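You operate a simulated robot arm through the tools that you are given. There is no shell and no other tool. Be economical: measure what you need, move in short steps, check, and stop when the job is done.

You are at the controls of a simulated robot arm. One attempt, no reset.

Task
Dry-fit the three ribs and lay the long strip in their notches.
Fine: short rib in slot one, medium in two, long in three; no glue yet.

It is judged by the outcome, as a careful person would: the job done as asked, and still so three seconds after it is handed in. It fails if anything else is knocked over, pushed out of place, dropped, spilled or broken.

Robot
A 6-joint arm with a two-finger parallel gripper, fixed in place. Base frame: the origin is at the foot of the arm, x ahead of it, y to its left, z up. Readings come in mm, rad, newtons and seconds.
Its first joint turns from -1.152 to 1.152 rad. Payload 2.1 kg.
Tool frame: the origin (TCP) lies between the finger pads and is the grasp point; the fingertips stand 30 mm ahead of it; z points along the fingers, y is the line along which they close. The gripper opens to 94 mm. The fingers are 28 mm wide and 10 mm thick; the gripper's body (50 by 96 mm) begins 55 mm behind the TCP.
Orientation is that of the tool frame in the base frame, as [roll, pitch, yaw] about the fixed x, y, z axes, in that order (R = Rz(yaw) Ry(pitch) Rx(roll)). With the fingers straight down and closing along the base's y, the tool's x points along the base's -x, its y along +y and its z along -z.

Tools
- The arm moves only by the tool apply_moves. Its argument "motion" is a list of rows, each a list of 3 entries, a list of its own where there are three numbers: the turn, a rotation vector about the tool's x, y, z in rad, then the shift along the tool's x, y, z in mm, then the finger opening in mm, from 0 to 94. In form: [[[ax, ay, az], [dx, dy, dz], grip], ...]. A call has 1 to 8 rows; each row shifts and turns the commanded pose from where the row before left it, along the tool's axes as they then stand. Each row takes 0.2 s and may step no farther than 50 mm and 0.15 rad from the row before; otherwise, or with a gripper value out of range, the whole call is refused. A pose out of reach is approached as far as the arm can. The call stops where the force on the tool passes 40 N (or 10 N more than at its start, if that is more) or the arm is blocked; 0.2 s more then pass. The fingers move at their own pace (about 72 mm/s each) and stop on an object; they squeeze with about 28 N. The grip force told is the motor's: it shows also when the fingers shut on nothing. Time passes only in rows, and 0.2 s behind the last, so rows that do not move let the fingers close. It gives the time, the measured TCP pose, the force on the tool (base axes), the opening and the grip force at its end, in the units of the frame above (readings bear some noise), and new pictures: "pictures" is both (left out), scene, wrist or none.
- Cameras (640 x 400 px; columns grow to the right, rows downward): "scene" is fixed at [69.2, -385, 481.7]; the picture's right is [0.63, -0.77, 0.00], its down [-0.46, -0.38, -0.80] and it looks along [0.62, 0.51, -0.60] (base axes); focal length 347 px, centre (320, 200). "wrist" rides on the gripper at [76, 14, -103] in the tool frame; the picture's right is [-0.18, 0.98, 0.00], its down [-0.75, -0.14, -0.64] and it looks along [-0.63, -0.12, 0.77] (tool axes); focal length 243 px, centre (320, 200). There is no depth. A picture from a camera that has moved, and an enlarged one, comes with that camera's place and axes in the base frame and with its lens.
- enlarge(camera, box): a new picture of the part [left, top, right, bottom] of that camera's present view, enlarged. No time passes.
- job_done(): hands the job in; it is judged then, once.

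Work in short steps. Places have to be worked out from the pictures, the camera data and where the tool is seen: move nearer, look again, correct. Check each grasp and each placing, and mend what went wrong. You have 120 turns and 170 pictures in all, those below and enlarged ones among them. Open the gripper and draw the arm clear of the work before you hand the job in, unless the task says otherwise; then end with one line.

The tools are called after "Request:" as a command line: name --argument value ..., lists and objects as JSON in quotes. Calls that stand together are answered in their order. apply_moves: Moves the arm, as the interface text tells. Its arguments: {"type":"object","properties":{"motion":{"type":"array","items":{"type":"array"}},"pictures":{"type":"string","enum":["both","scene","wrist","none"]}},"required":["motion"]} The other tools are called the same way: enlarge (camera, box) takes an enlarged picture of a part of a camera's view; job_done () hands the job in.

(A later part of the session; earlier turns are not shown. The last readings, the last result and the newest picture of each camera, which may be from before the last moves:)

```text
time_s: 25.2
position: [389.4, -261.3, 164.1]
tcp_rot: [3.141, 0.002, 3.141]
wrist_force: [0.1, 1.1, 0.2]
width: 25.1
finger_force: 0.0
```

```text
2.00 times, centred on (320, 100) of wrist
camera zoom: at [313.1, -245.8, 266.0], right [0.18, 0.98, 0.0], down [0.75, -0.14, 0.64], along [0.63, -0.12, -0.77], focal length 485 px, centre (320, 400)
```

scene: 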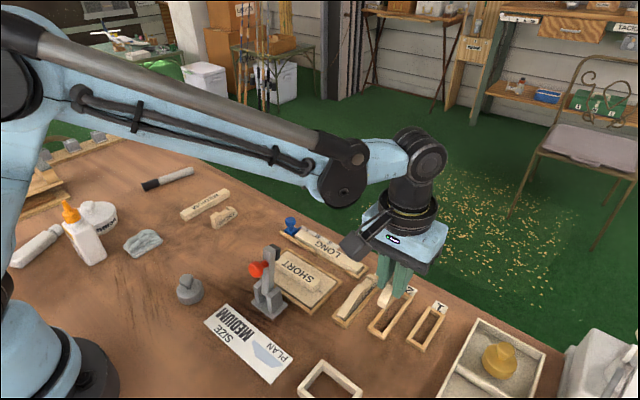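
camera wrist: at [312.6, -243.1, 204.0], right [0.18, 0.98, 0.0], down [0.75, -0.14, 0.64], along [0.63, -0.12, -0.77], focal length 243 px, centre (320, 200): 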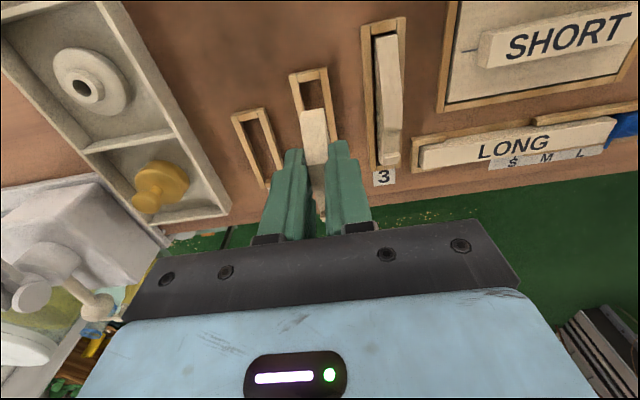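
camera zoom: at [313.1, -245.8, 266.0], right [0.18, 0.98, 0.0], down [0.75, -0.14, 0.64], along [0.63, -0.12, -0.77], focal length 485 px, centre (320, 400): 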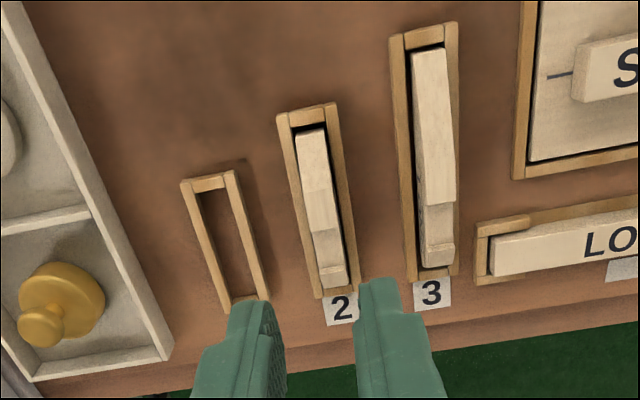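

MEDIUM is seated, and both notches line up at x≈397–419. Now I'll fetch the SHORT rib.

Request:
apply_moves --motion '[[[0, 0, 0], [4, 48, 0], 25], [[0, 0, 0], [4, 48, 0], 25], [[0, 0, 0], [4, 48, 0], 25], [[0, 0, 0], [4, 48, 0], 25], [[0, 0, 0], [4, 48, 0], 25], [[0, 0, 0], [4, 48, 0], 25], [[0, 0, 0], [4, 48, 0], 25], [[0, 0, 0], [4, 48, 0], 40]]' --pictures "none"

Request:
apply_moves --motion '[[[0, 0, 0], [0, 2, 30], 40], [[0, 0, 0], [0, 2, 32], 40], [[0, 0, 0], [0, 0, 0], 40]]' --pictures "none"

Request:
enlarge --camera "wrist" --box '[220, 20, 420, 220]'

Request:
enlarge --camera "scene" --box '[170, 160, 298, 240]'

```text
time_s: 27.0
position: [352.7, 126.7, 165.2]
tcp_rot: [-3.141, 0.002, 3.141]
wrist_force: [0.5, 0.4, -0.6]
width: 39.9
finger_force: 0.0
```

```text
time_s: 27.8
position: [354.3, 129.8, 104.6]
tcp_rot: [3.14, 0.002, 3.141]
wrist_force: [-1.0, 0.5, -0.6]
width: 40.0
finger_force: 0.1
```

```text
2.00 times, centred on (320, 120) of wrist
camera zoom: at [278.4, 144.3, 206.4], right [0.18, 0.98, 0.0], down [0.75, -0.14, 0.64], along [0.63, -0.12, -0.77], focal length 485 px, centre (320, 360)
```

zoom: 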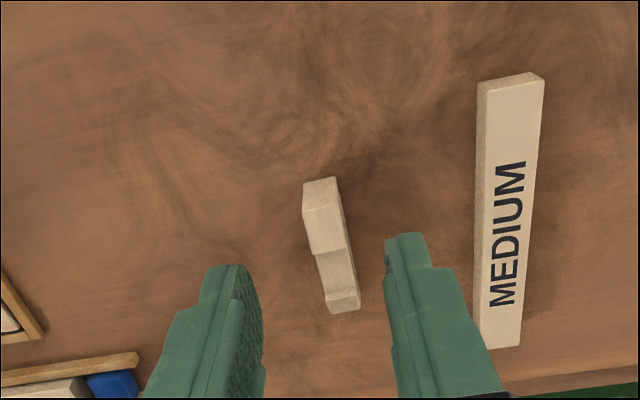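

```text
5.00 times, centred on (234, 200) of scene
camera zoom: at [69.2, -385.0, 481.7], right [0.63, -0.77, 0.0], down [-0.46, -0.38, -0.8], along [0.62, 0.51, -0.6], focal length 1737 px, centre (750, 200)
```

zoom: 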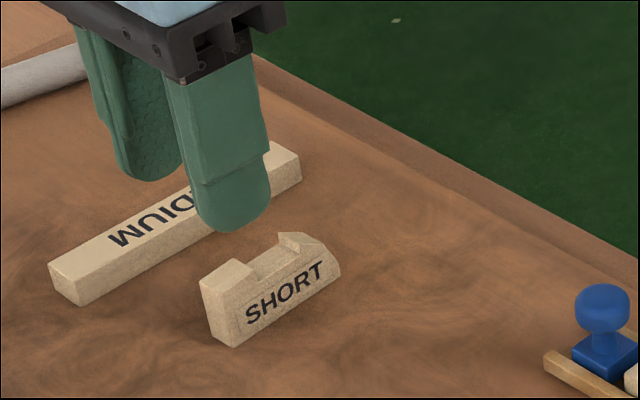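

SHORT's centre line is at y≈132 with yaw ≈0 and its plateau is at x 348–367. I'll shift +6 x and +2 y, descend and grip.

Request:
apply_moves --motion '[[[0, 0, 0], [-6.5, 2, 20], 40], [[0, 0, 0], [0, 0, 20], 40], [[0, 0, 0], [0, 0, 20], 40], [[0, 0, 0], [0, 0, 0], 40], [[0, 0, 0], [0, 0, 0], 20], [[0, 0, 0], [0, 0, 0], 5], [[0, 0, 0], [0, 0, 0], 5], [[0, 0, 0], [0, 0, 0], 5]]'

```text
time_s: 29.6
position: [362.9, 131.1, 42.8]
tcp_rot: [3.141, 0.002, 3.141]
wrist_force: [-0.6, -0.7, 0.6]
width: 12.9
finger_force: 14.0
camera wrist: at [286.6, 145.9, 145.2], right [0.18, 0.98, 0.0], down [0.75, -0.14, 0.64], along [0.63, -0.12, -0.77], focal length 243 px, centre (320, 200)
```

scene: 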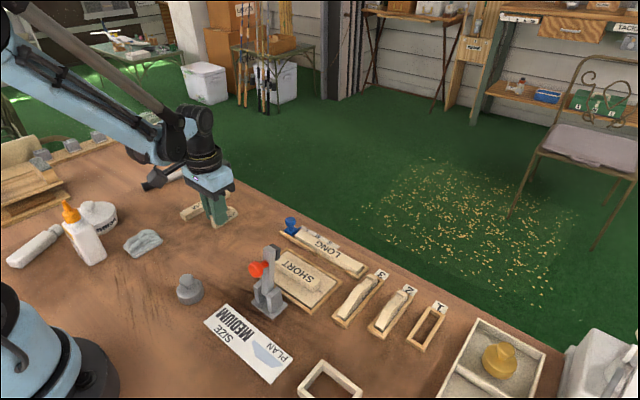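
wrist: 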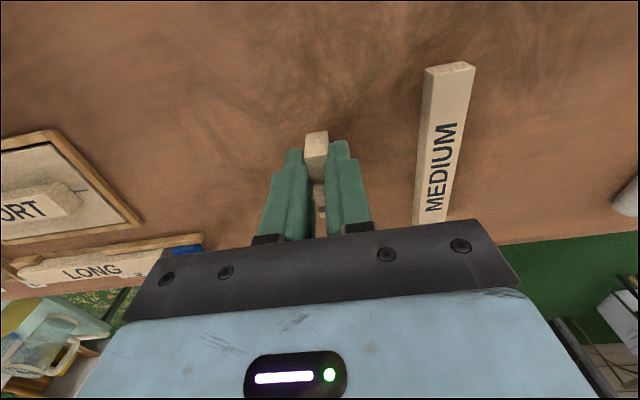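

Gripped. I'll lift and carry to slot 1 (y≈-313, TCP x≈391).

Request:
apply_moves --motion '[[[0, 0, 0], [0, 0, -12], 5], [[0, 0, 0], [0, 0, -40], 5], [[0, 0, 0], [0, 0, -45], 5], [[0, 0, 0], [0, 0, -28], 5], [[0, 0, 0], [-7, -45, 0], 5], [[0, 0, 0], [-7, -45, 0], 5], [[0, 0, 0], [-7, -45, 0], 5], [[0, 0, 0], [-7, -45, 0], 5]]' --pictures "none"

Request:
apply_moves --motion '[[[0, 0, 0], [0, -45, 0], 5], [[0, 0, 0], [0, -45, 0], 5], [[0, 0, 0], [0, -45, 0], 5], [[0, 0, 0], [0, -45, 0], 5], [[0, 0, 0], [0, -45, 0], 5], [[0, 0, 0], [0, -40, 0], 5], [[0, 0, 0], [0, 0, 35], 5], [[0, 0, 0], [0, 0, 35], 5]]'

Request:
enlarge --camera "wrist" --box '[220, 0, 420, 200]'

```text
time_s: 31.4
position: [386.4, -49.3, 167.2]
tcp_rot: [3.141, 0.001, -3.141]
wrist_force: [0.3, 0.7, -0.7]
width: 12.9
finger_force: 14.4
```

```text
time_s: 33.2
position: [386.3, -315.6, 95.3]
tcp_rot: [-3.141, 0.001, -3.142]
wrist_force: [0.4, 0.3, -0.2]
width: 13.0
finger_force: 13.9
camera wrist: at [310.4, -301.1, 197.6], right [0.18, 0.98, 0.0], down [0.75, -0.14, 0.64], along [0.63, -0.12, -0.77], focal length 243 px, centre (320, 200)
```

scene: 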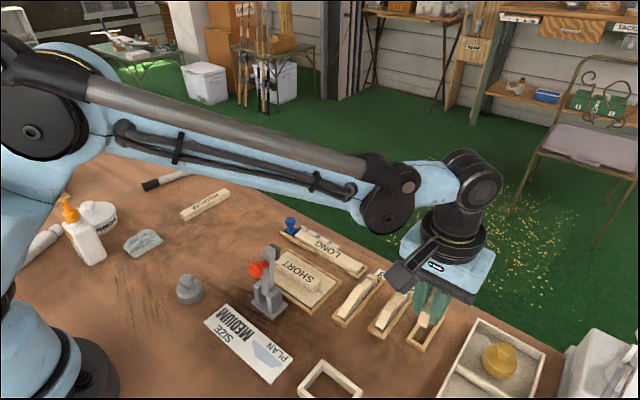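
wrist: 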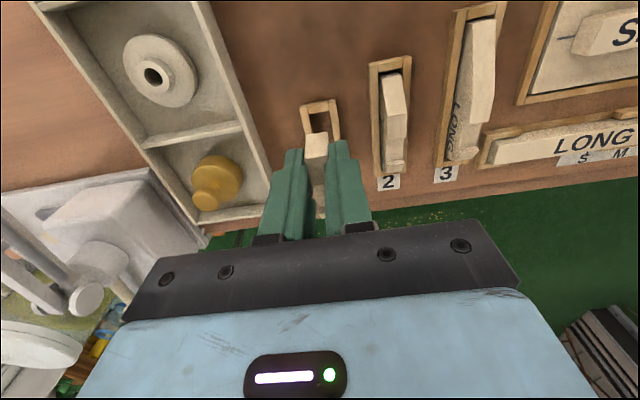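

```text
2.00 times, centred on (320, 100) of wrist
camera zoom: at [310.4, -301.1, 197.6], right [0.18, 0.98, 0.0], down [0.75, -0.14, 0.64], along [0.63, -0.12, -0.77], focal length 485 px, centre (320, 400)
```

zoom: 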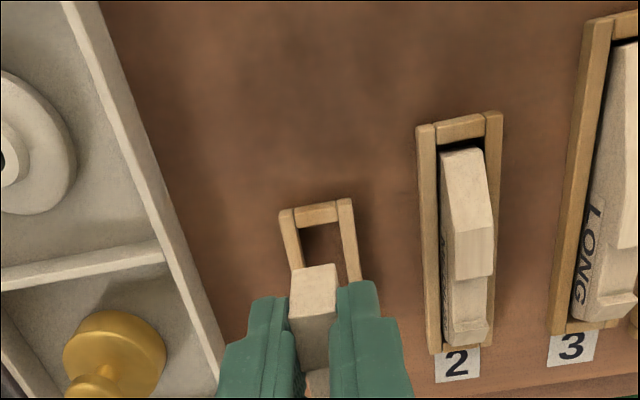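

Request:
enlarge --camera "wrist" --box '[280, 90, 360, 190]'

Request:
enlarge --camera "scene" --box '[375, 265, 471, 365]'

```text
4.00 times, centred on (320, 140) of wrist
camera zoom: at [310.4, -301.1, 197.6], right [0.18, 0.98, 0.0], down [0.75, -0.14, 0.64], along [0.63, -0.12, -0.77], focal length 970 px, centre (320, 440)
```

zoom: 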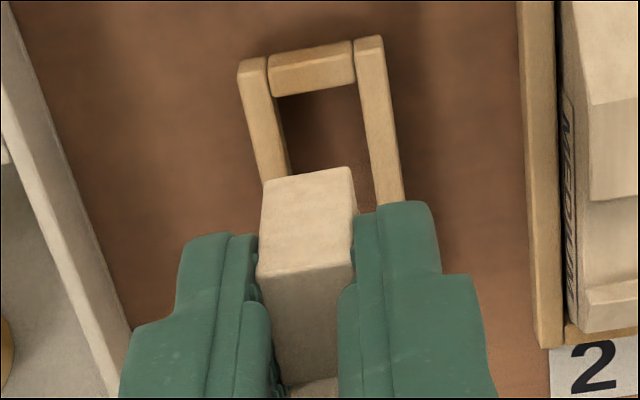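

```text
4.00 times, centred on (423, 315) of scene
camera zoom: at [69.2, -385.0, 481.7], right [0.63, -0.77, 0.0], down [-0.46, -0.38, -0.8], along [0.62, 0.51, -0.6], focal length 1390 px, centre (-92, -260)
```

zoom: 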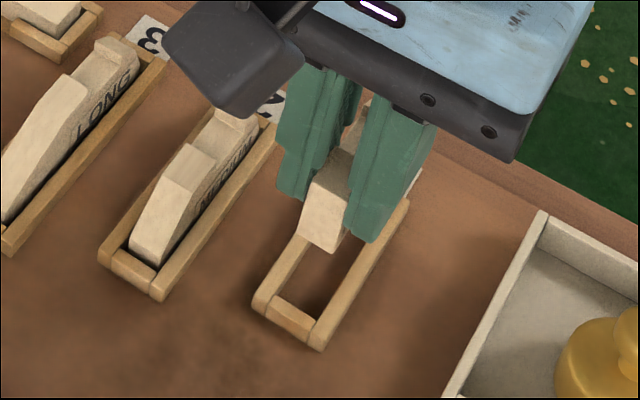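

The slot 1 centre is y≈-313.7 and the rib is about -314.4. The rib needs about +5.5 in x. I'll shift, descend and recheck.

Request:
apply_moves --motion '[[[0, 0, 0], [-5.5, 0.5, 13], 5], [[0, 0, 0], [0, 0, 15], 5], [[0, 0, 0], [0, 0, 0], 5]]' --pictures "none"

Request:
enlarge --camera "wrist" --box '[280, 90, 360, 190]'

Request:
enlarge --camera "scene" --box '[375, 265, 471, 365]'

```text
time_s: 34.0
position: [392.0, -317.0, 67.7]
tcp_rot: [-3.141, 0.0, -3.141]
wrist_force: [-0.1, 1.2, -0.3]
width: 12.8
finger_force: 14.3
```

```text
4.00 times, centred on (320, 140) of wrist
camera zoom: at [316.6, -302.2, 170.2], right [0.18, 0.98, 0.0], down [0.75, -0.14, 0.64], along [0.63, -0.12, -0.77], focal length 970 px, centre (320, 440)
```

zoom: 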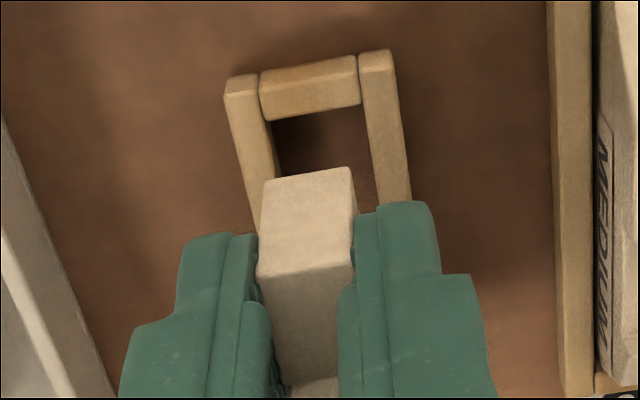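

```text
4.00 times, centred on (423, 315) of scene
camera zoom: at [69.2, -385.0, 481.7], right [0.63, -0.77, 0.0], down [-0.46, -0.38, -0.8], along [0.62, 0.51, -0.6], focal length 1390 px, centre (-92, -260)
```

zoom: 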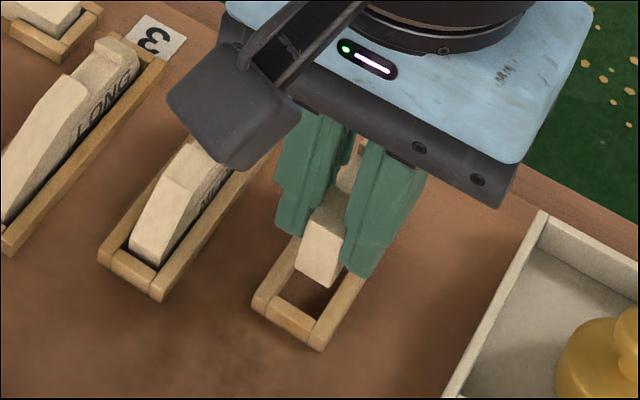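

The rib is about 1.7 mm to -y of slot centre. I'll trim and lower.

Request:
apply_moves --motion '[[[0, 0, 0], [0, 1.7, 8], 5], [[0, 0, 0], [0, 0, 6], 5], [[0, 0, 0], [0, 0, 0], 5]]' --pictures "none"

Request:
enlarge --camera "wrist" --box '[280, 90, 360, 190]'

Request:
enlarge --camera "scene" --box '[375, 265, 471, 365]'

```text
time_s: 34.8
position: [392.9, -313.2, 53.5]
tcp_rot: [3.141, 0.001, -3.141]
wrist_force: [-0.3, -0.5, 0.0]
width: 13.0
finger_force: 13.8
```

```text
4.00 times, centred on (320, 140) of wrist
camera zoom: at [317.7, -298.5, 155.8], right [0.18, 0.98, 0.0], down [0.75, -0.14, 0.64], along [0.63, -0.12, -0.77], focal length 970 px, centre (320, 440)
```

zoom: 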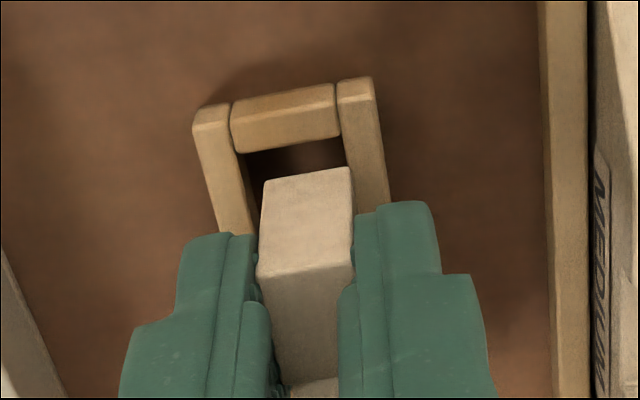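

```text
4.00 times, centred on (423, 315) of scene
camera zoom: at [69.2, -385.0, 481.7], right [0.63, -0.77, 0.0], down [-0.46, -0.38, -0.8], along [0.62, 0.51, -0.6], focal length 1390 px, centre (-92, -260)
```

zoom: 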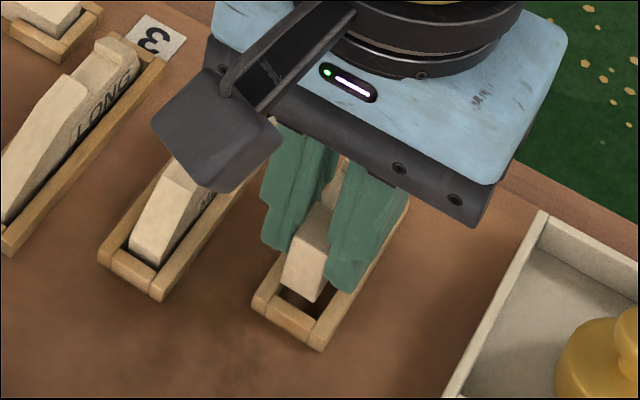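

Now about 2 mm to +y. I'll trim -1.8 y and -1 x, then check before lowering.

Request:
apply_moves --motion '[[[0, 0, 0], [1, -1.8, 0], 5], [[0, 0, 0], [0, 0, 1], 5], [[0, 0, 0], [0, 0, 0], 5]]' --pictures "none"

Request:
enlarge --camera "wrist" --box '[280, 90, 360, 190]'

```text
time_s: 35.6
position: [392.5, -314.9, 51.9]
tcp_rot: [3.14, 0.003, -3.141]
wrist_force: [-0.2, 0.5, -0.6]
width: 13.3
finger_force: 14.2
```

```text
4.00 times, centred on (320, 140) of wrist
camera zoom: at [317.3, -299.9, 154.8], right [0.18, 0.98, 0.0], down [0.75, -0.14, 0.64], along [0.63, -0.12, -0.77], focal length 970 px, centre (320, 440)
```

zoom: 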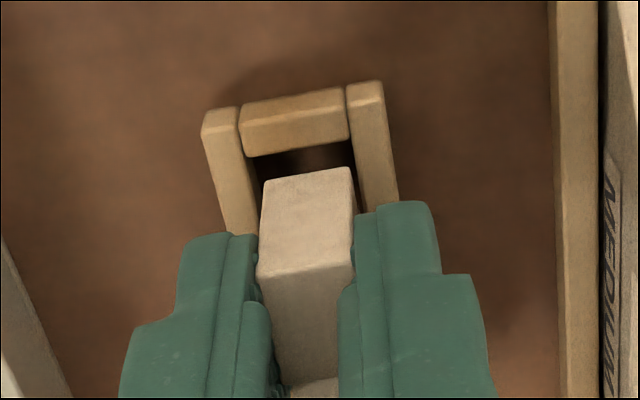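

Request:
apply_moves --motion '[[[0, 0, 0], [0.5, -0.8, 3], 5], [[0, 0, 0], [0, 0, 3], 5], [[0, 0, 0], [0, 0, 2], 5], [[0, 0, 0], [0, 0, 0], 5]]' --pictures "none"

Request:
enlarge --camera "wrist" --box '[280, 90, 360, 190]'

Request:
enlarge --camera "scene" --box '[375, 265, 471, 365]'

```text
time_s: 36.6
position: [393.0, -315.7, 45.0]
tcp_rot: [3.141, 0.002, 3.141]
wrist_force: [0.7, 1.1, -0.3]
width: 12.7
finger_force: 14.2
```

```text
4.00 times, centred on (320, 140) of wrist
camera zoom: at [317.5, -300.9, 147.7], right [0.18, 0.98, 0.0], down [0.75, -0.14, 0.64], along [0.63, -0.12, -0.77], focal length 970 px, centre (320, 440)
```

zoom: 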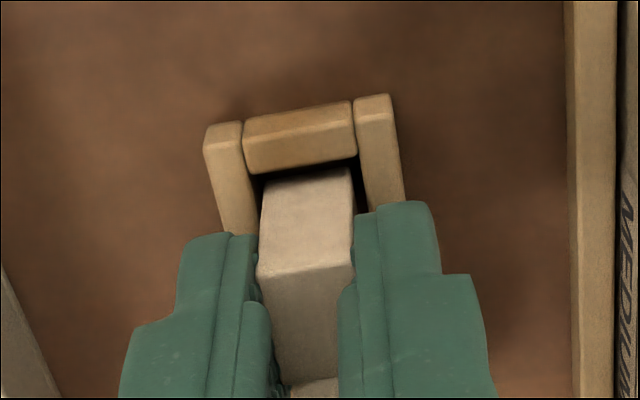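

```text
4.00 times, centred on (423, 315) of scene
camera zoom: at [69.2, -385.0, 481.7], right [0.63, -0.77, 0.0], down [-0.46, -0.38, -0.8], along [0.62, 0.51, -0.6], focal length 1390 px, centre (-92, -260)
```

zoom: 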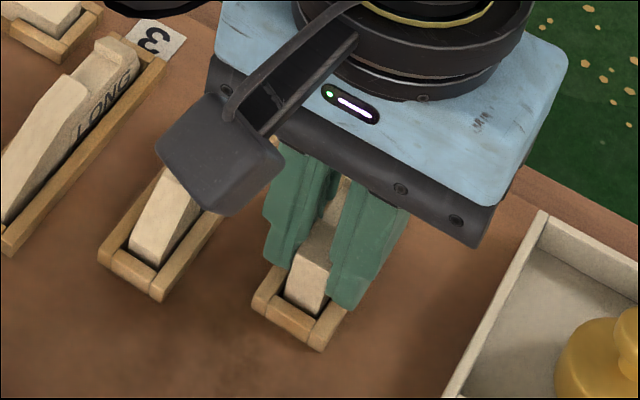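

SHORT is inside slot 1. I'll lower the last bit, release and rise.

Request:
apply_moves --motion '[[[0, 0, 0], [0, 0, 2], 5], [[0, 0, 0], [0, 0, 0], 5], [[0, 0, 0], [0, 0, 0], 25], [[0, 0, 0], [0, 0, 0], 25], [[0, 0, 0], [0, 0, -30], 25], [[0, 0, 0], [0, 0, -45], 25], [[0, 0, 0], [10, 20, -40], 25], [[0, 0, 0], [10, 30, 0], 25]]' --pictures "none"

Request:
enlarge --camera "scene" --box '[310, 235, 470, 355]'

Request:
enlarge --camera "wrist" --box '[160, 0, 480, 200]'

```text
time_s: 38.4
position: [373.9, -262.8, 158.2]
tcp_rot: [3.141, 0.001, 3.14]
wrist_force: [0.0, -0.7, -0.9]
width: 25.0
finger_force: 0.0
```

```text
3.33 times, centred on (390, 295) of scene
camera zoom: at [69.2, -385.0, 481.7], right [0.63, -0.77, 0.0], down [-0.46, -0.38, -0.8], along [0.62, 0.51, -0.6], focal length 1158 px, centre (87, -117)
```

zoom: 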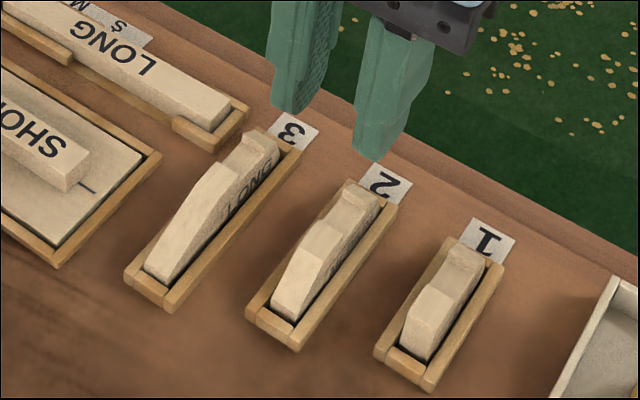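

```text
2.00 times, centred on (320, 100) of wrist
camera zoom: at [296.8, -249.1, 260.9], right [0.18, 0.98, 0.0], down [0.75, -0.14, 0.64], along [0.63, -0.12, -0.77], focal length 485 px, centre (320, 400)
```

zoom: 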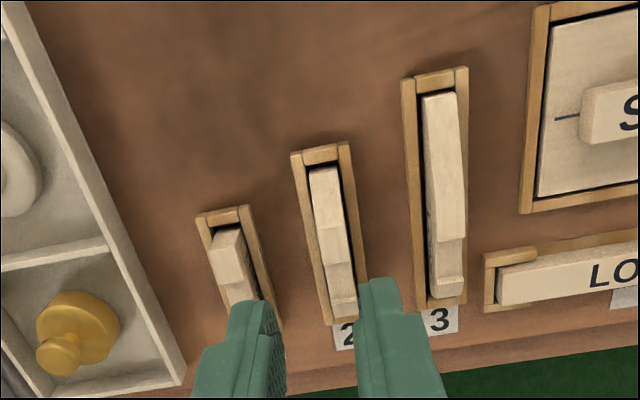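

All three ribs are seated. The LONG strip lies in its tray along y and needs the fingers closing along x, so I'll rotate the tool 90° here at height.

Request:
apply_moves --motion '[[[0, 0, 0.15], [0, 0, 0], 40], [[0, 0, 0.15], [0, 0, 0], 40], [[0, 0, 0.15], [0, 0, 0], 40], [[0, 0, 0.15], [0, 0, 0], 40], [[0, 0, 0.15], [0, 0, 0], 40], [[0, 0, 0.15], [0, 0, 0], 40], [[0, 0, 0.15], [0, 0, 0], 40], [[0, 0, 0.15], [0, 0, 0], 40]]' --pictures "none"

Request:
apply_moves --motion '[[[0, 0, 0.125], [0, 0, 0], 40], [[0, 0, 0.125], [0, 0, 0], 40], [[0, 0, 0.12], [0, 0, 0], 40], [[0, 0, 0], [0, 0, 0], 40]]'

```text
time_s: 40.2
position: [373.5, -264.2, 159.1]
tcp_rot: [3.141, -0.001, 1.94]
wrist_force: [0.4, -0.1, -0.2]
width: 39.7
finger_force: 0.0
```

```text
time_s: 41.2
position: [373.4, -264.9, 157.1]
tcp_rot: [3.14, -0.001, 1.571]
wrist_force: [-0.2, 0.1, -0.1]
width: 40.0
finger_force: 0.2
camera wrist: at [388.2, -188.0, 260.9], right [0.98, -0.18, 0.0], down [-0.14, -0.75, 0.64], along [-0.12, -0.63, -0.77], focal length 243 px, centre (320, 200)
```

scene: 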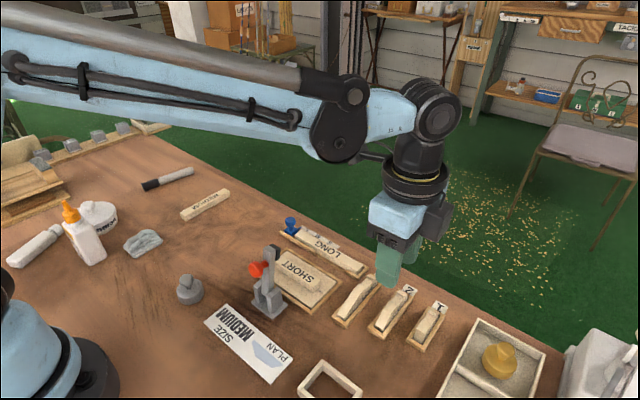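
wrist: 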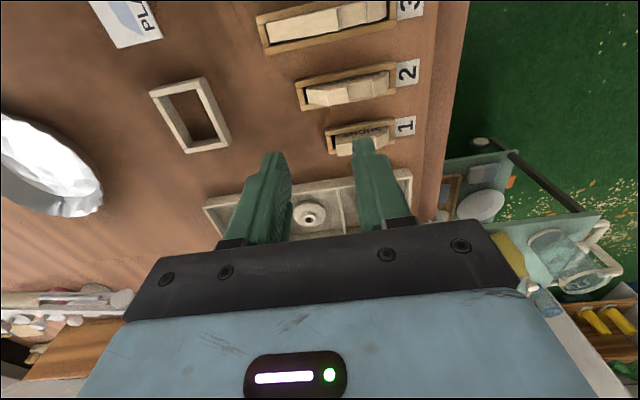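

I'll move over toward the strip tray to look down its length.

Request:
apply_moves --motion '[[[0, 0, 0], [41, 11, 0], 40], [[0, 0, 0], [41, 11, 0], 40], [[0, 0, 0], [41, 11, 0], 40], [[0, 0, 0], [41, 11, 0], 40], [[0, 0, 0], [41, 11, 0], 40], [[0, 0, 0], [0, 0, 0], 40]]'

Request:
enlarge --camera "wrist" --box '[180, 0, 460, 200]'

Request:
enlarge --camera "scene" --box '[270, 200, 390, 290]'

```text
time_s: 42.6
position: [426.0, -58.9, 155.8]
tcp_rot: [3.141, 0.0, 1.572]
wrist_force: [0.3, 0.5, -0.4]
width: 40.0
finger_force: 0.1
camera wrist: at [440.7, 17.6, 258.1], right [0.98, -0.18, 0.0], down [-0.14, -0.75, 0.64], along [-0.12, -0.63, -0.77], focal length 243 px, centre (320, 200)
```

scene: 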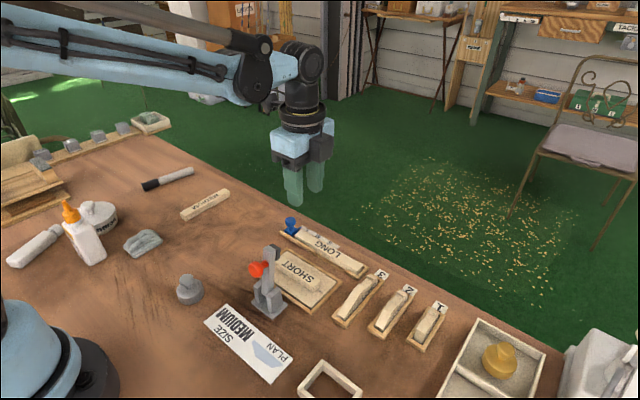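
wrist: 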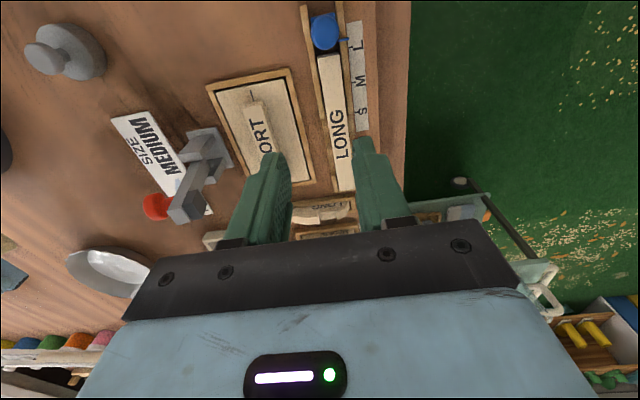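

```text
2.00 times, centred on (320, 100) of wrist
camera zoom: at [440.7, 17.6, 258.1], right [0.98, -0.18, 0.0], down [-0.14, -0.75, 0.64], along [-0.12, -0.63, -0.77], focal length 485 px, centre (320, 400)
```

zoom: 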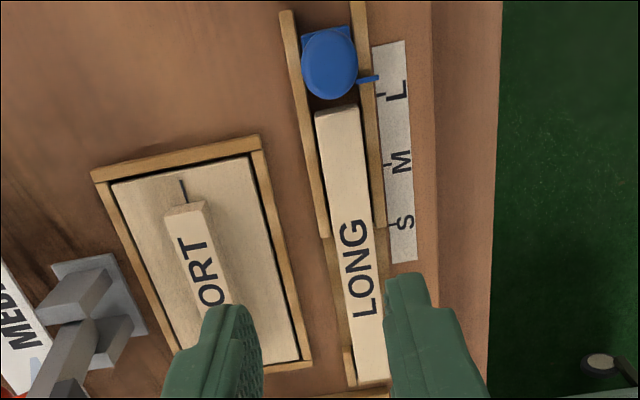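

```text
4.44 times, centred on (330, 245) of scene
camera zoom: at [69.2, -384.9, 481.7], right [0.63, -0.77, 0.0], down [-0.46, -0.38, -0.8], along [0.62, 0.51, -0.6], focal length 1544 px, centre (276, 0)
```

zoom: 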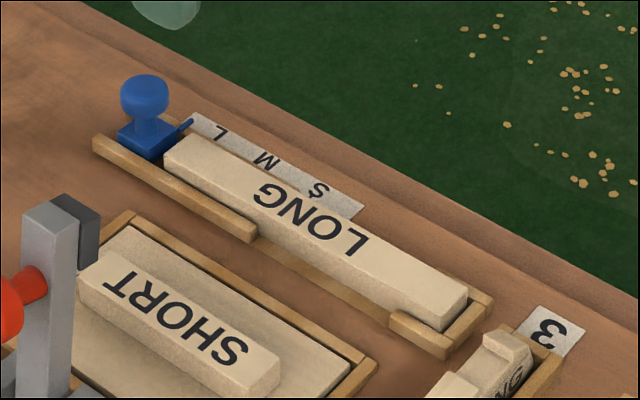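

The strip spans y≈-21 to -167 at x≈440.5, about 17.5 mm wide, and the fences have a finger gap at y≈-77 to -147. I'll grip at y≈-121, which puts the gripper between ribs 1 and 2 once the strip is centred.

Request:
apply_moves --motion '[[[0, 0, 0], [-32, 7, 0], 40], [[0, 0, 0], [-30, 7.5, 0], 40], [[0, 0, 0], [0, 0, 30], 40], [[0, 0, 0], [0, 0, 30], 40], [[0, 0, 0], [0, 0, 0], 40]]'

Request:
enlarge --camera "wrist" --box '[220, 40, 420, 220]'

Request:
enlarge --camera "scene" --box '[270, 190, 390, 290]'

```text
time_s: 43.8
position: [437.9, -125.2, 96.3]
tcp_rot: [3.14, 0.0, 1.573]
wrist_force: [-0.4, -0.5, -0.5]
width: 39.9
finger_force: 0.2
camera wrist: at [453.6, -48.6, 198.8], right [0.98, -0.18, 0.0], down [-0.14, -0.75, 0.64], along [-0.12, -0.63, -0.77], focal length 243 px, centre (320, 200)
```

scene: 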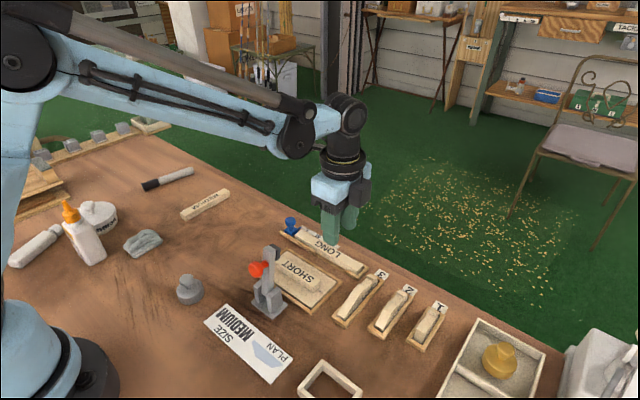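
wrist: 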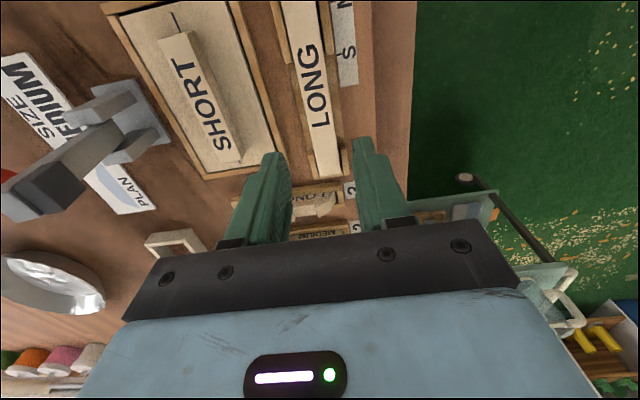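

```text
2.22 times, centred on (320, 130) of wrist
camera zoom: at [453.6, -48.6, 198.8], right [0.98, -0.18, 0.0], down [-0.14, -0.75, 0.64], along [-0.12, -0.63, -0.77], focal length 539 px, centre (320, 356)
```

zoom: 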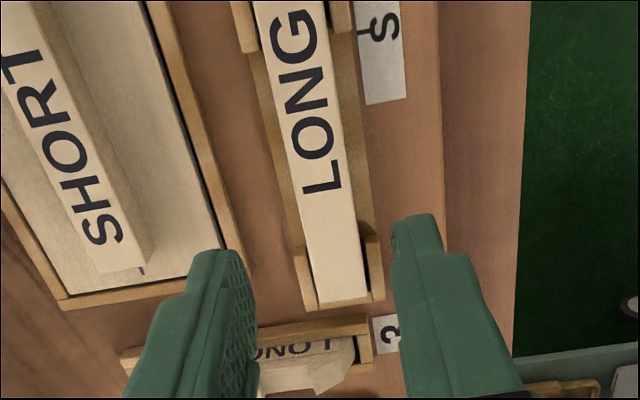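

```text
4.00 times, centred on (330, 240) of scene
camera zoom: at [69.2, -385.0, 481.7], right [0.63, -0.77, 0.0], down [-0.46, -0.38, -0.8], along [0.62, 0.51, -0.6], focal length 1390 px, centre (280, 40)
```

zoom: 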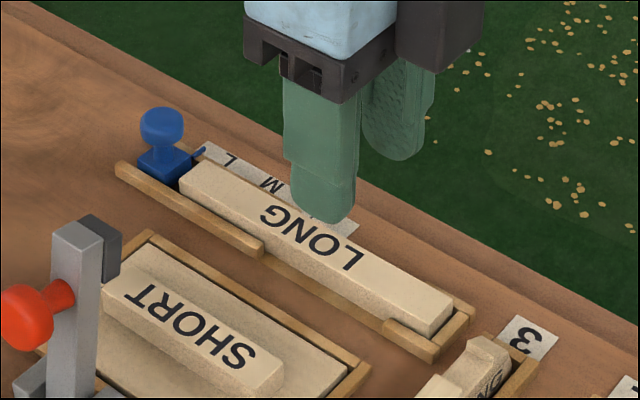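

Strip centreline is ≈440.5 and the gap corner at y≈-148. I'll nudge +1.5 x and +3 y, then descend to z≈40.

Request:
apply_moves --motion '[[[0, 0, 0], [3, 1.5, 10], 34], [[0, 0, 0], [0, 0, 20], 34], [[0, 0, 0], [0, 0, 15], 34], [[0, 0, 0], [0, 0, 9], 34], [[0, 0, 0], [0, 0, 0], 34]]'

Request:
enlarge --camera "wrist" --box '[220, 40, 420, 240]'

Request:
enlarge --camera "scene" --box '[270, 190, 390, 290]'

```text
time_s: 45.0
position: [443.3, -119.1, 45.2]
tcp_rot: [3.14, 0.001, 1.571]
wrist_force: [-0.8, 0.0, -0.3]
width: 33.8
finger_force: 0.0
camera wrist: at [458.1, -43.3, 147.1], right [0.98, -0.18, 0.0], down [-0.14, -0.75, 0.64], along [-0.12, -0.63, -0.77], focal length 243 px, centre (320, 200)
```

scene: 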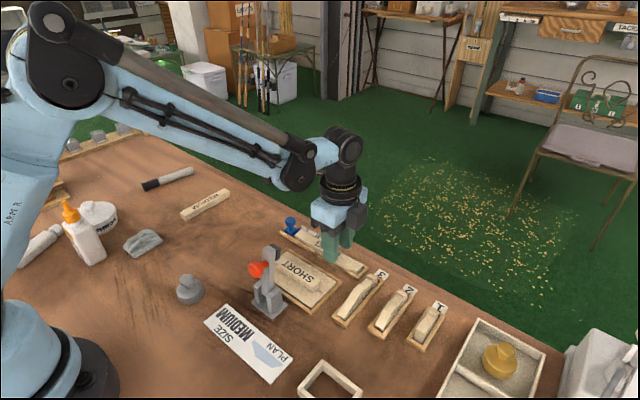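
wrist: 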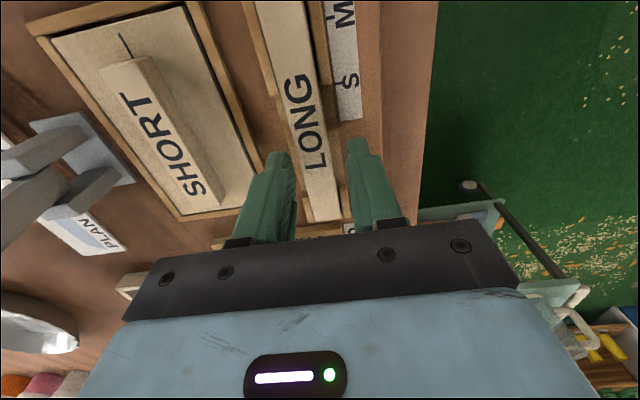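

```text
2.00 times, centred on (320, 140) of wrist
camera zoom: at [458.1, -43.3, 147.1], right [0.98, -0.18, 0.0], down [-0.14, -0.75, 0.64], along [-0.12, -0.63, -0.77], focal length 485 px, centre (320, 320)
```

zoom: 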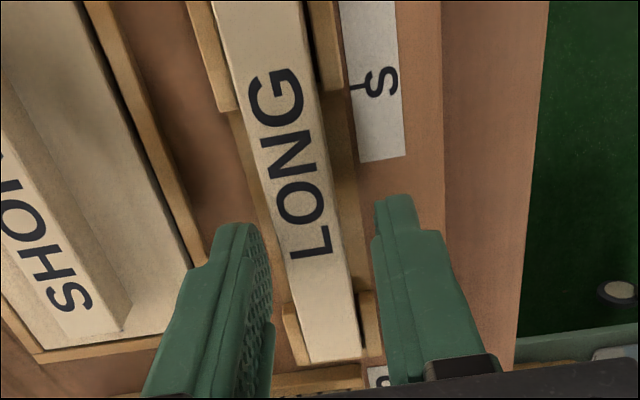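

```text
4.00 times, centred on (330, 240) of scene
camera zoom: at [69.2, -385.0, 481.7], right [0.63, -0.77, 0.0], down [-0.46, -0.38, -0.8], along [0.62, 0.51, -0.6], focal length 1390 px, centre (280, 40)
```

zoom: 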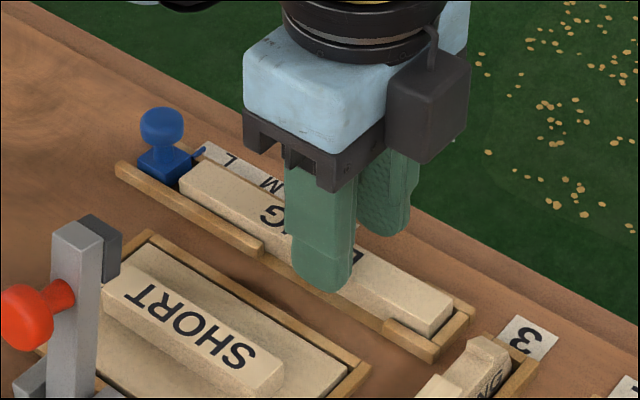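

The strip is about 1.7 mm to -x of the tool centre. I'll trim, drop 5 mm more and close.

Request:
apply_moves --motion '[[[0, 0, 0], [0, -1.7, 3], 34], [[0, 0, 0], [0, 0, 2], 34], [[0, 0, 0], [0, 0, 0], 34], [[0, 0, 0], [0, 0, 0], 24], [[0, 0, 0], [0, 0, 0], 10], [[0, 0, 0], [0, 0, 0], 10], [[0, 0, 0], [0, 0, 0], 10]]'

Request:
enlarge --camera "wrist" --box '[220, 40, 420, 240]'

```text
time_s: 46.6
position: [441.2, -119.0, 39.9]
tcp_rot: [3.14, -0.001, 1.572]
wrist_force: [-0.2, 1.0, -1.1]
width: 18.5
finger_force: 16.2
camera wrist: at [456.2, -43.4, 142.0], right [0.98, -0.18, 0.0], down [-0.14, -0.75, 0.64], along [-0.12, -0.63, -0.77], focal length 243 px, centre (320, 200)
```

scene: 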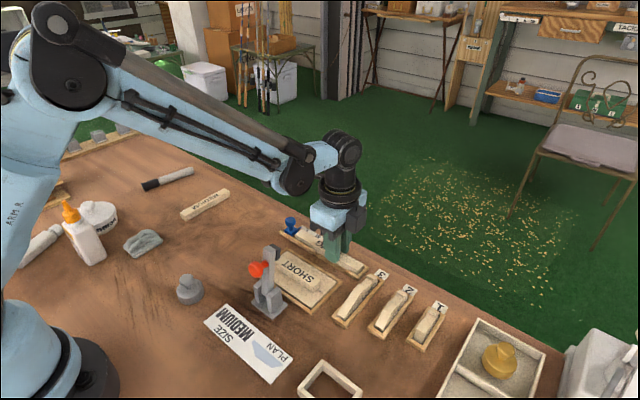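
wrist: 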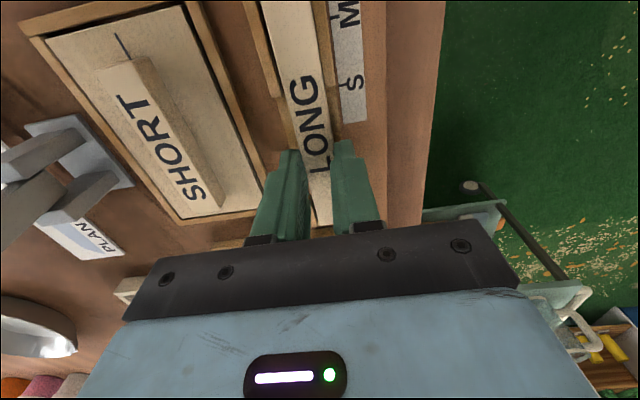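

```text
2.00 times, centred on (320, 140) of wrist
camera zoom: at [456.2, -43.4, 142.0], right [0.98, -0.18, 0.0], down [-0.14, -0.75, 0.64], along [-0.12, -0.63, -0.77], focal length 485 px, centre (320, 320)
```

zoom: 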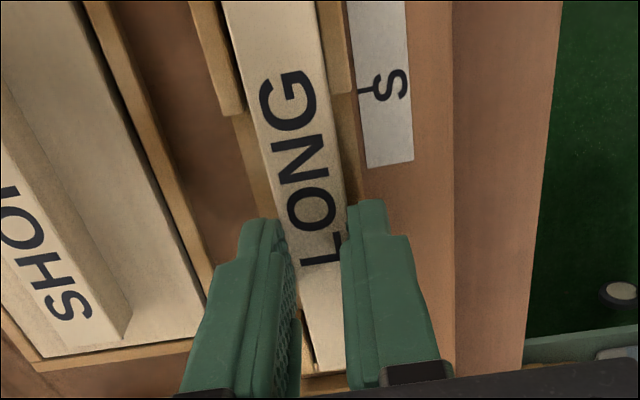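

Gripped at 18.5 mm. I'll lift straight up and check that it hangs level and nothing else moved.

Request:
apply_moves --motion '[[[0, 0, 0], [0, 0, -8], 10], [[0, 0, 0], [0, 0, -15], 10], [[0, 0, 0], [0, 0, -35], 10], [[0, 0, 0], [0, 0, -35], 10], [[0, 0, 0], [0, 0, 0], 10]]'

Request:
enlarge --camera "scene" --box '[270, 170, 430, 290]'

```text
time_s: 47.8
position: [440.6, -118.6, 134.1]
tcp_rot: [3.141, 0.0, 1.574]
wrist_force: [0.0, 0.6, -0.2]
width: 18.3
finger_force: 16.1
camera wrist: at [456.5, -41.9, 236.8], right [0.98, -0.18, 0.0], down [-0.14, -0.75, 0.64], along [-0.12, -0.63, -0.77], focal length 243 px, centre (320, 200)
```

scene: 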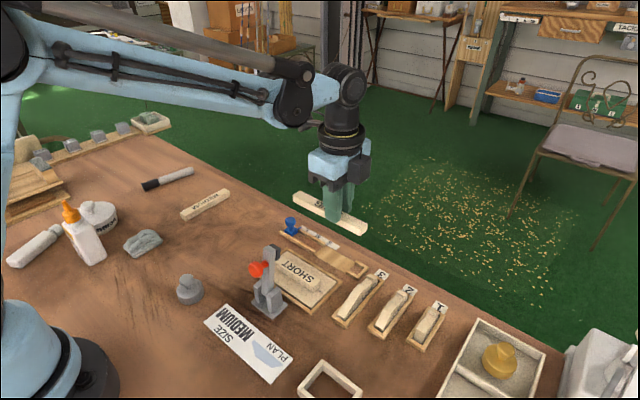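
wrist: 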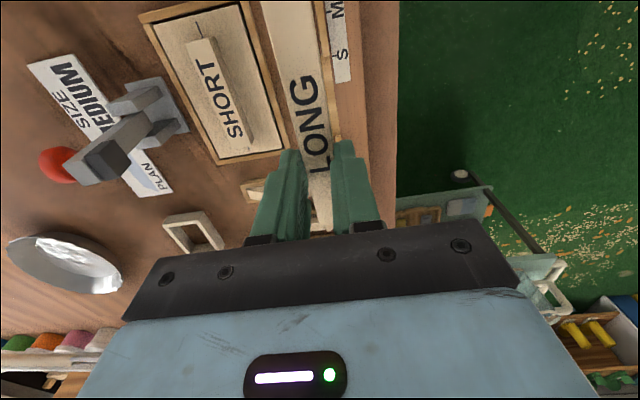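

```text
3.33 times, centred on (350, 230) of scene
camera zoom: at [69.2, -385.0, 481.7], right [0.63, -0.77, 0.0], down [-0.46, -0.38, -0.8], along [0.62, 0.51, -0.6], focal length 1158 px, centre (220, 100)
```

zoom: 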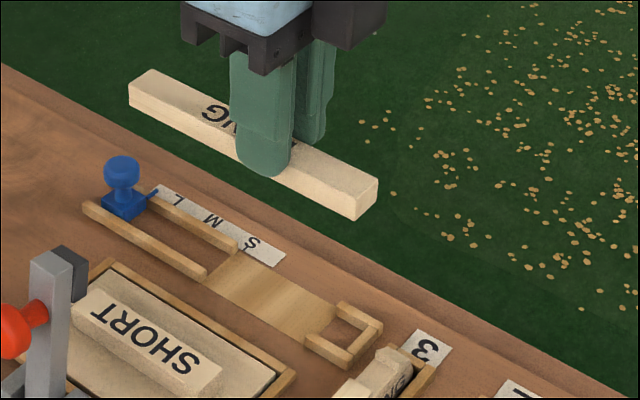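

The strip is held level and the tray and blue stop are undisturbed. I'll measure the notches in the scene view before carrying it over.

Request:
enlarge --camera "scene" --box '[340, 260, 404, 310]'

Request:
enlarge --camera "scene" --box '[390, 280, 454, 330]'

```text
8.00 times, centred on (372, 285) of scene
camera zoom: at [69.2, -385.0, 481.7], right [0.63, -0.77, 0.0], down [-0.46, -0.38, -0.8], along [0.62, 0.51, -0.6], focal length 2779 px, centre (-96, -480)
```

zoom: 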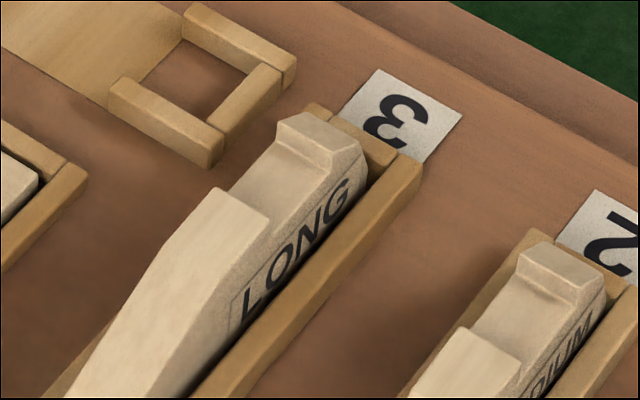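

```text
8.00 times, centred on (422, 305) of scene
camera zoom: at [69.2, -385.0, 481.7], right [0.63, -0.77, 0.0], down [-0.46, -0.38, -0.8], along [0.62, 0.51, -0.6], focal length 2779 px, centre (-496, -640)
```

zoom: 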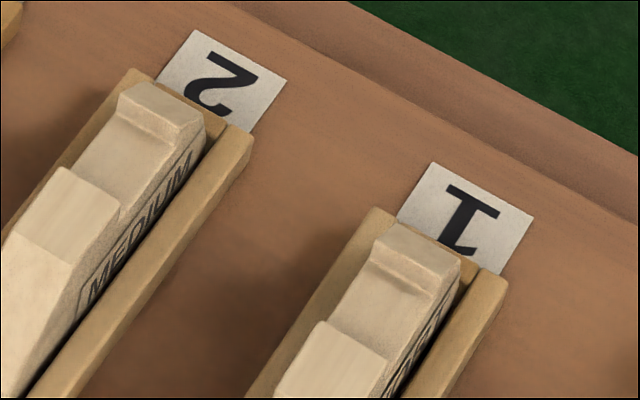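

Notch near edges are at x≈398–399.6 and far edges ≈420–422, so the strip centreline target is x≈409.5, with the gripper at y≈-286.5 between ribs 1 and 2. I'll carry it there.

Request:
apply_moves --motion '[[[0, 0, 0], [-42, -8, 0], 10], [[0, 0, 0], [-42, -8, 0], 10], [[0, 0, 0], [-42, -8, 0], 10], [[0, 0, 0], [-42, -7, 0], 10], [[0, 0, 0], [0, 0, 20], 10], [[0, 0, 0], [0, 0, 20], 10], [[0, 0, 0], [0, 0, 0], 10]]'

Request:
enlarge --camera "scene" --box '[330, 230, 474, 340]'

Request:
enlarge --camera "wrist" --box '[200, 0, 440, 200]'

```text
time_s: 49.4
position: [411.3, -287.6, 91.7]
tcp_rot: [3.14, -0.002, 1.574]
wrist_force: [0.5, -0.5, -0.1]
width: 18.6
finger_force: 16.1
camera wrist: at [425.7, -211.3, 194.8], right [0.98, -0.18, 0.0], down [-0.14, -0.75, 0.64], along [-0.12, -0.63, -0.77], focal length 243 px, centre (320, 200)
```

scene: 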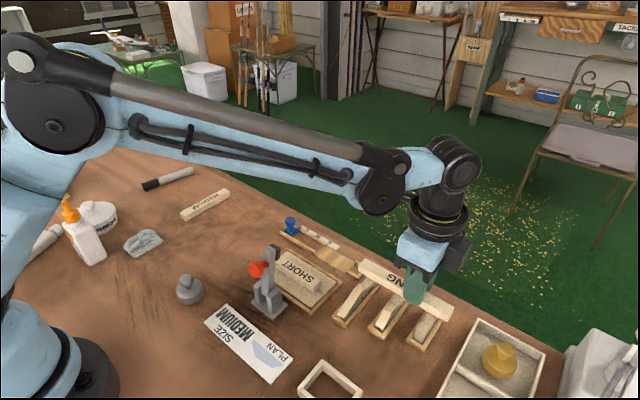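
wrist: 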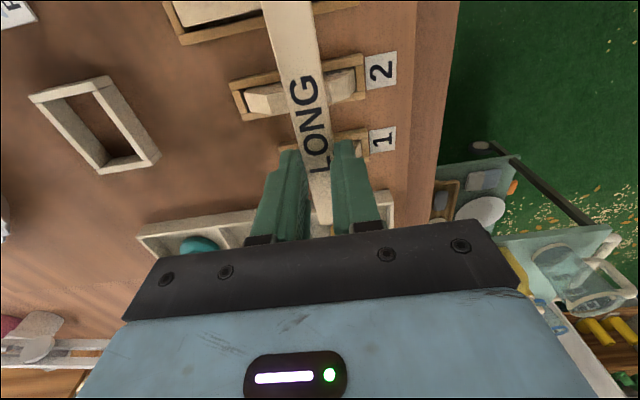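

```text
3.64 times, centred on (402, 285) of scene
camera zoom: at [69.2, -385.0, 481.7], right [0.63, -0.77, 0.0], down [-0.46, -0.38, -0.8], along [0.62, 0.51, -0.6], focal length 1263 px, centre (22, -109)
```

zoom: 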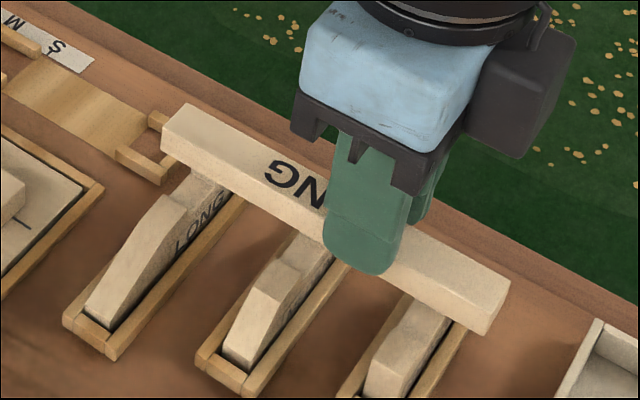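

```text
2.00 times, centred on (320, 100) of wrist
camera zoom: at [425.7, -211.3, 194.8], right [0.98, -0.18, 0.0], down [-0.14, -0.75, 0.64], along [-0.12, -0.63, -0.77], focal length 485 px, centre (320, 400)
```

zoom: 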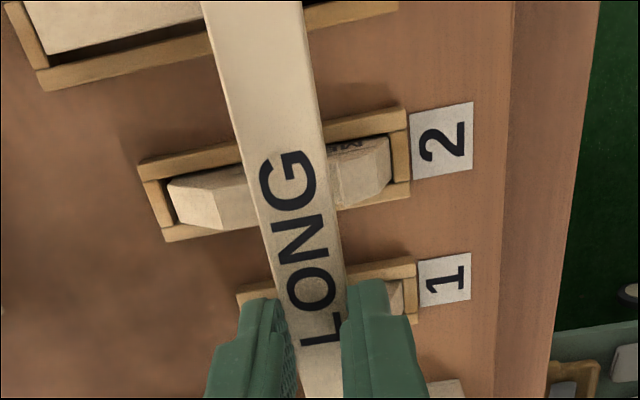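

Request:
enlarge --camera "wrist" --box '[265, 50, 425, 170]'

Request:
enlarge --camera "scene" --box '[360, 260, 456, 330]'

```text
3.33 times, centred on (345, 110) of wrist
camera zoom: at [425.7, -211.3, 194.8], right [0.98, -0.18, 0.0], down [-0.14, -0.75, 0.64], along [-0.12, -0.63, -0.77], focal length 809 px, centre (237, 500)
```

zoom: 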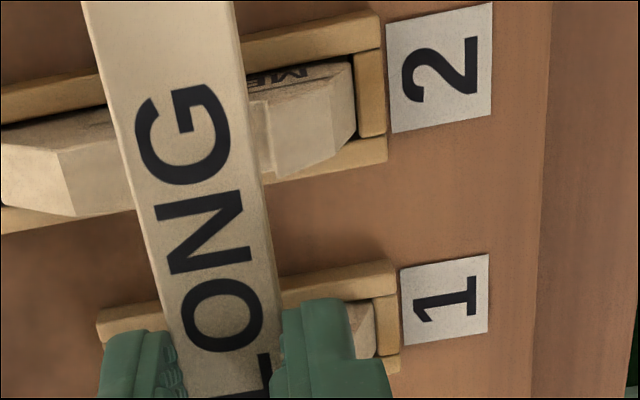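

```text
5.71 times, centred on (408, 295) of scene
camera zoom: at [69.2, -385.0, 481.7], right [0.63, -0.77, 0.0], down [-0.46, -0.38, -0.8], along [0.62, 0.51, -0.6], focal length 1985 px, centre (-183, -343)
```

zoom: 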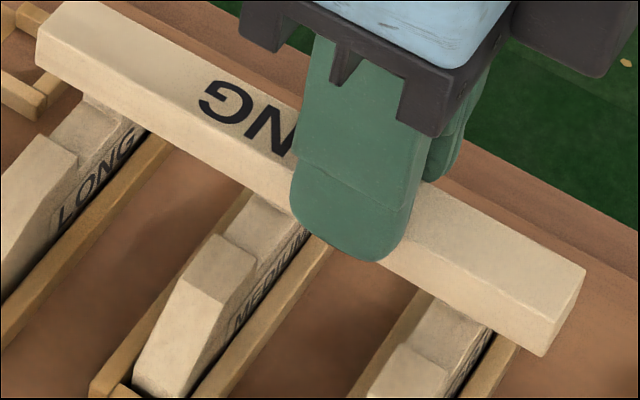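

The strip lines up with the notches, with about 2 mm clearance on each side and parallel. I'll shift y +2 and lower to just above the notches.

Request:
apply_moves --motion '[[[0, 0, 0], [2, 0, 10], 10], [[0, 0, 0], [0, 0, 8], 10], [[0, 0, 0], [0, 0, 0], 10]]' --pictures "none"

Request:
enlarge --camera "wrist" --box '[265, 50, 425, 170]'

Request:
enlarge --camera "scene" --box '[350, 255, 462, 335]'

```text
time_s: 50.2
position: [410.3, -286.2, 74.3]
tcp_rot: [3.139, 0.0, 1.573]
wrist_force: [0.2, -0.2, 0.1]
width: 18.8
finger_force: 16.1
```

```text
3.33 times, centred on (345, 110) of wrist
camera zoom: at [425.2, -209.4, 177.2], right [0.98, -0.18, 0.0], down [-0.14, -0.75, 0.64], along [-0.12, -0.63, -0.77], focal length 809 px, centre (237, 500)
```

zoom: 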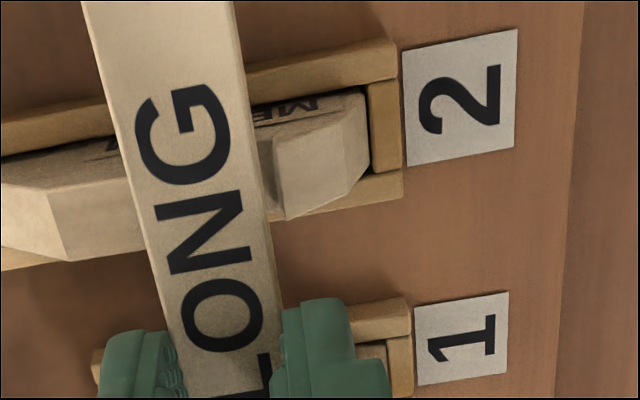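

```text
5.00 times, centred on (406, 295) of scene
camera zoom: at [69.2, -385.0, 481.7], right [0.63, -0.77, 0.0], down [-0.46, -0.38, -0.8], along [0.62, 0.51, -0.6], focal length 1737 px, centre (-110, -275)
```

zoom: 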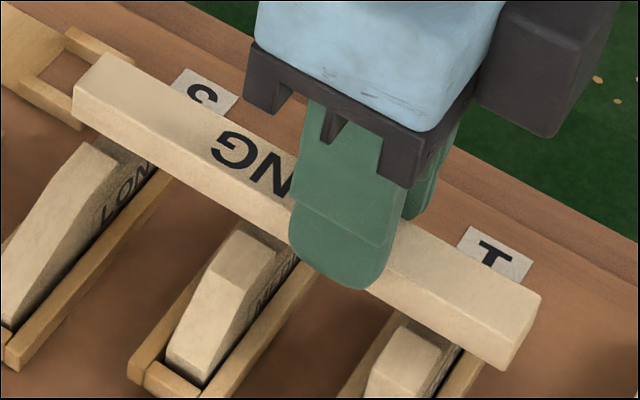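

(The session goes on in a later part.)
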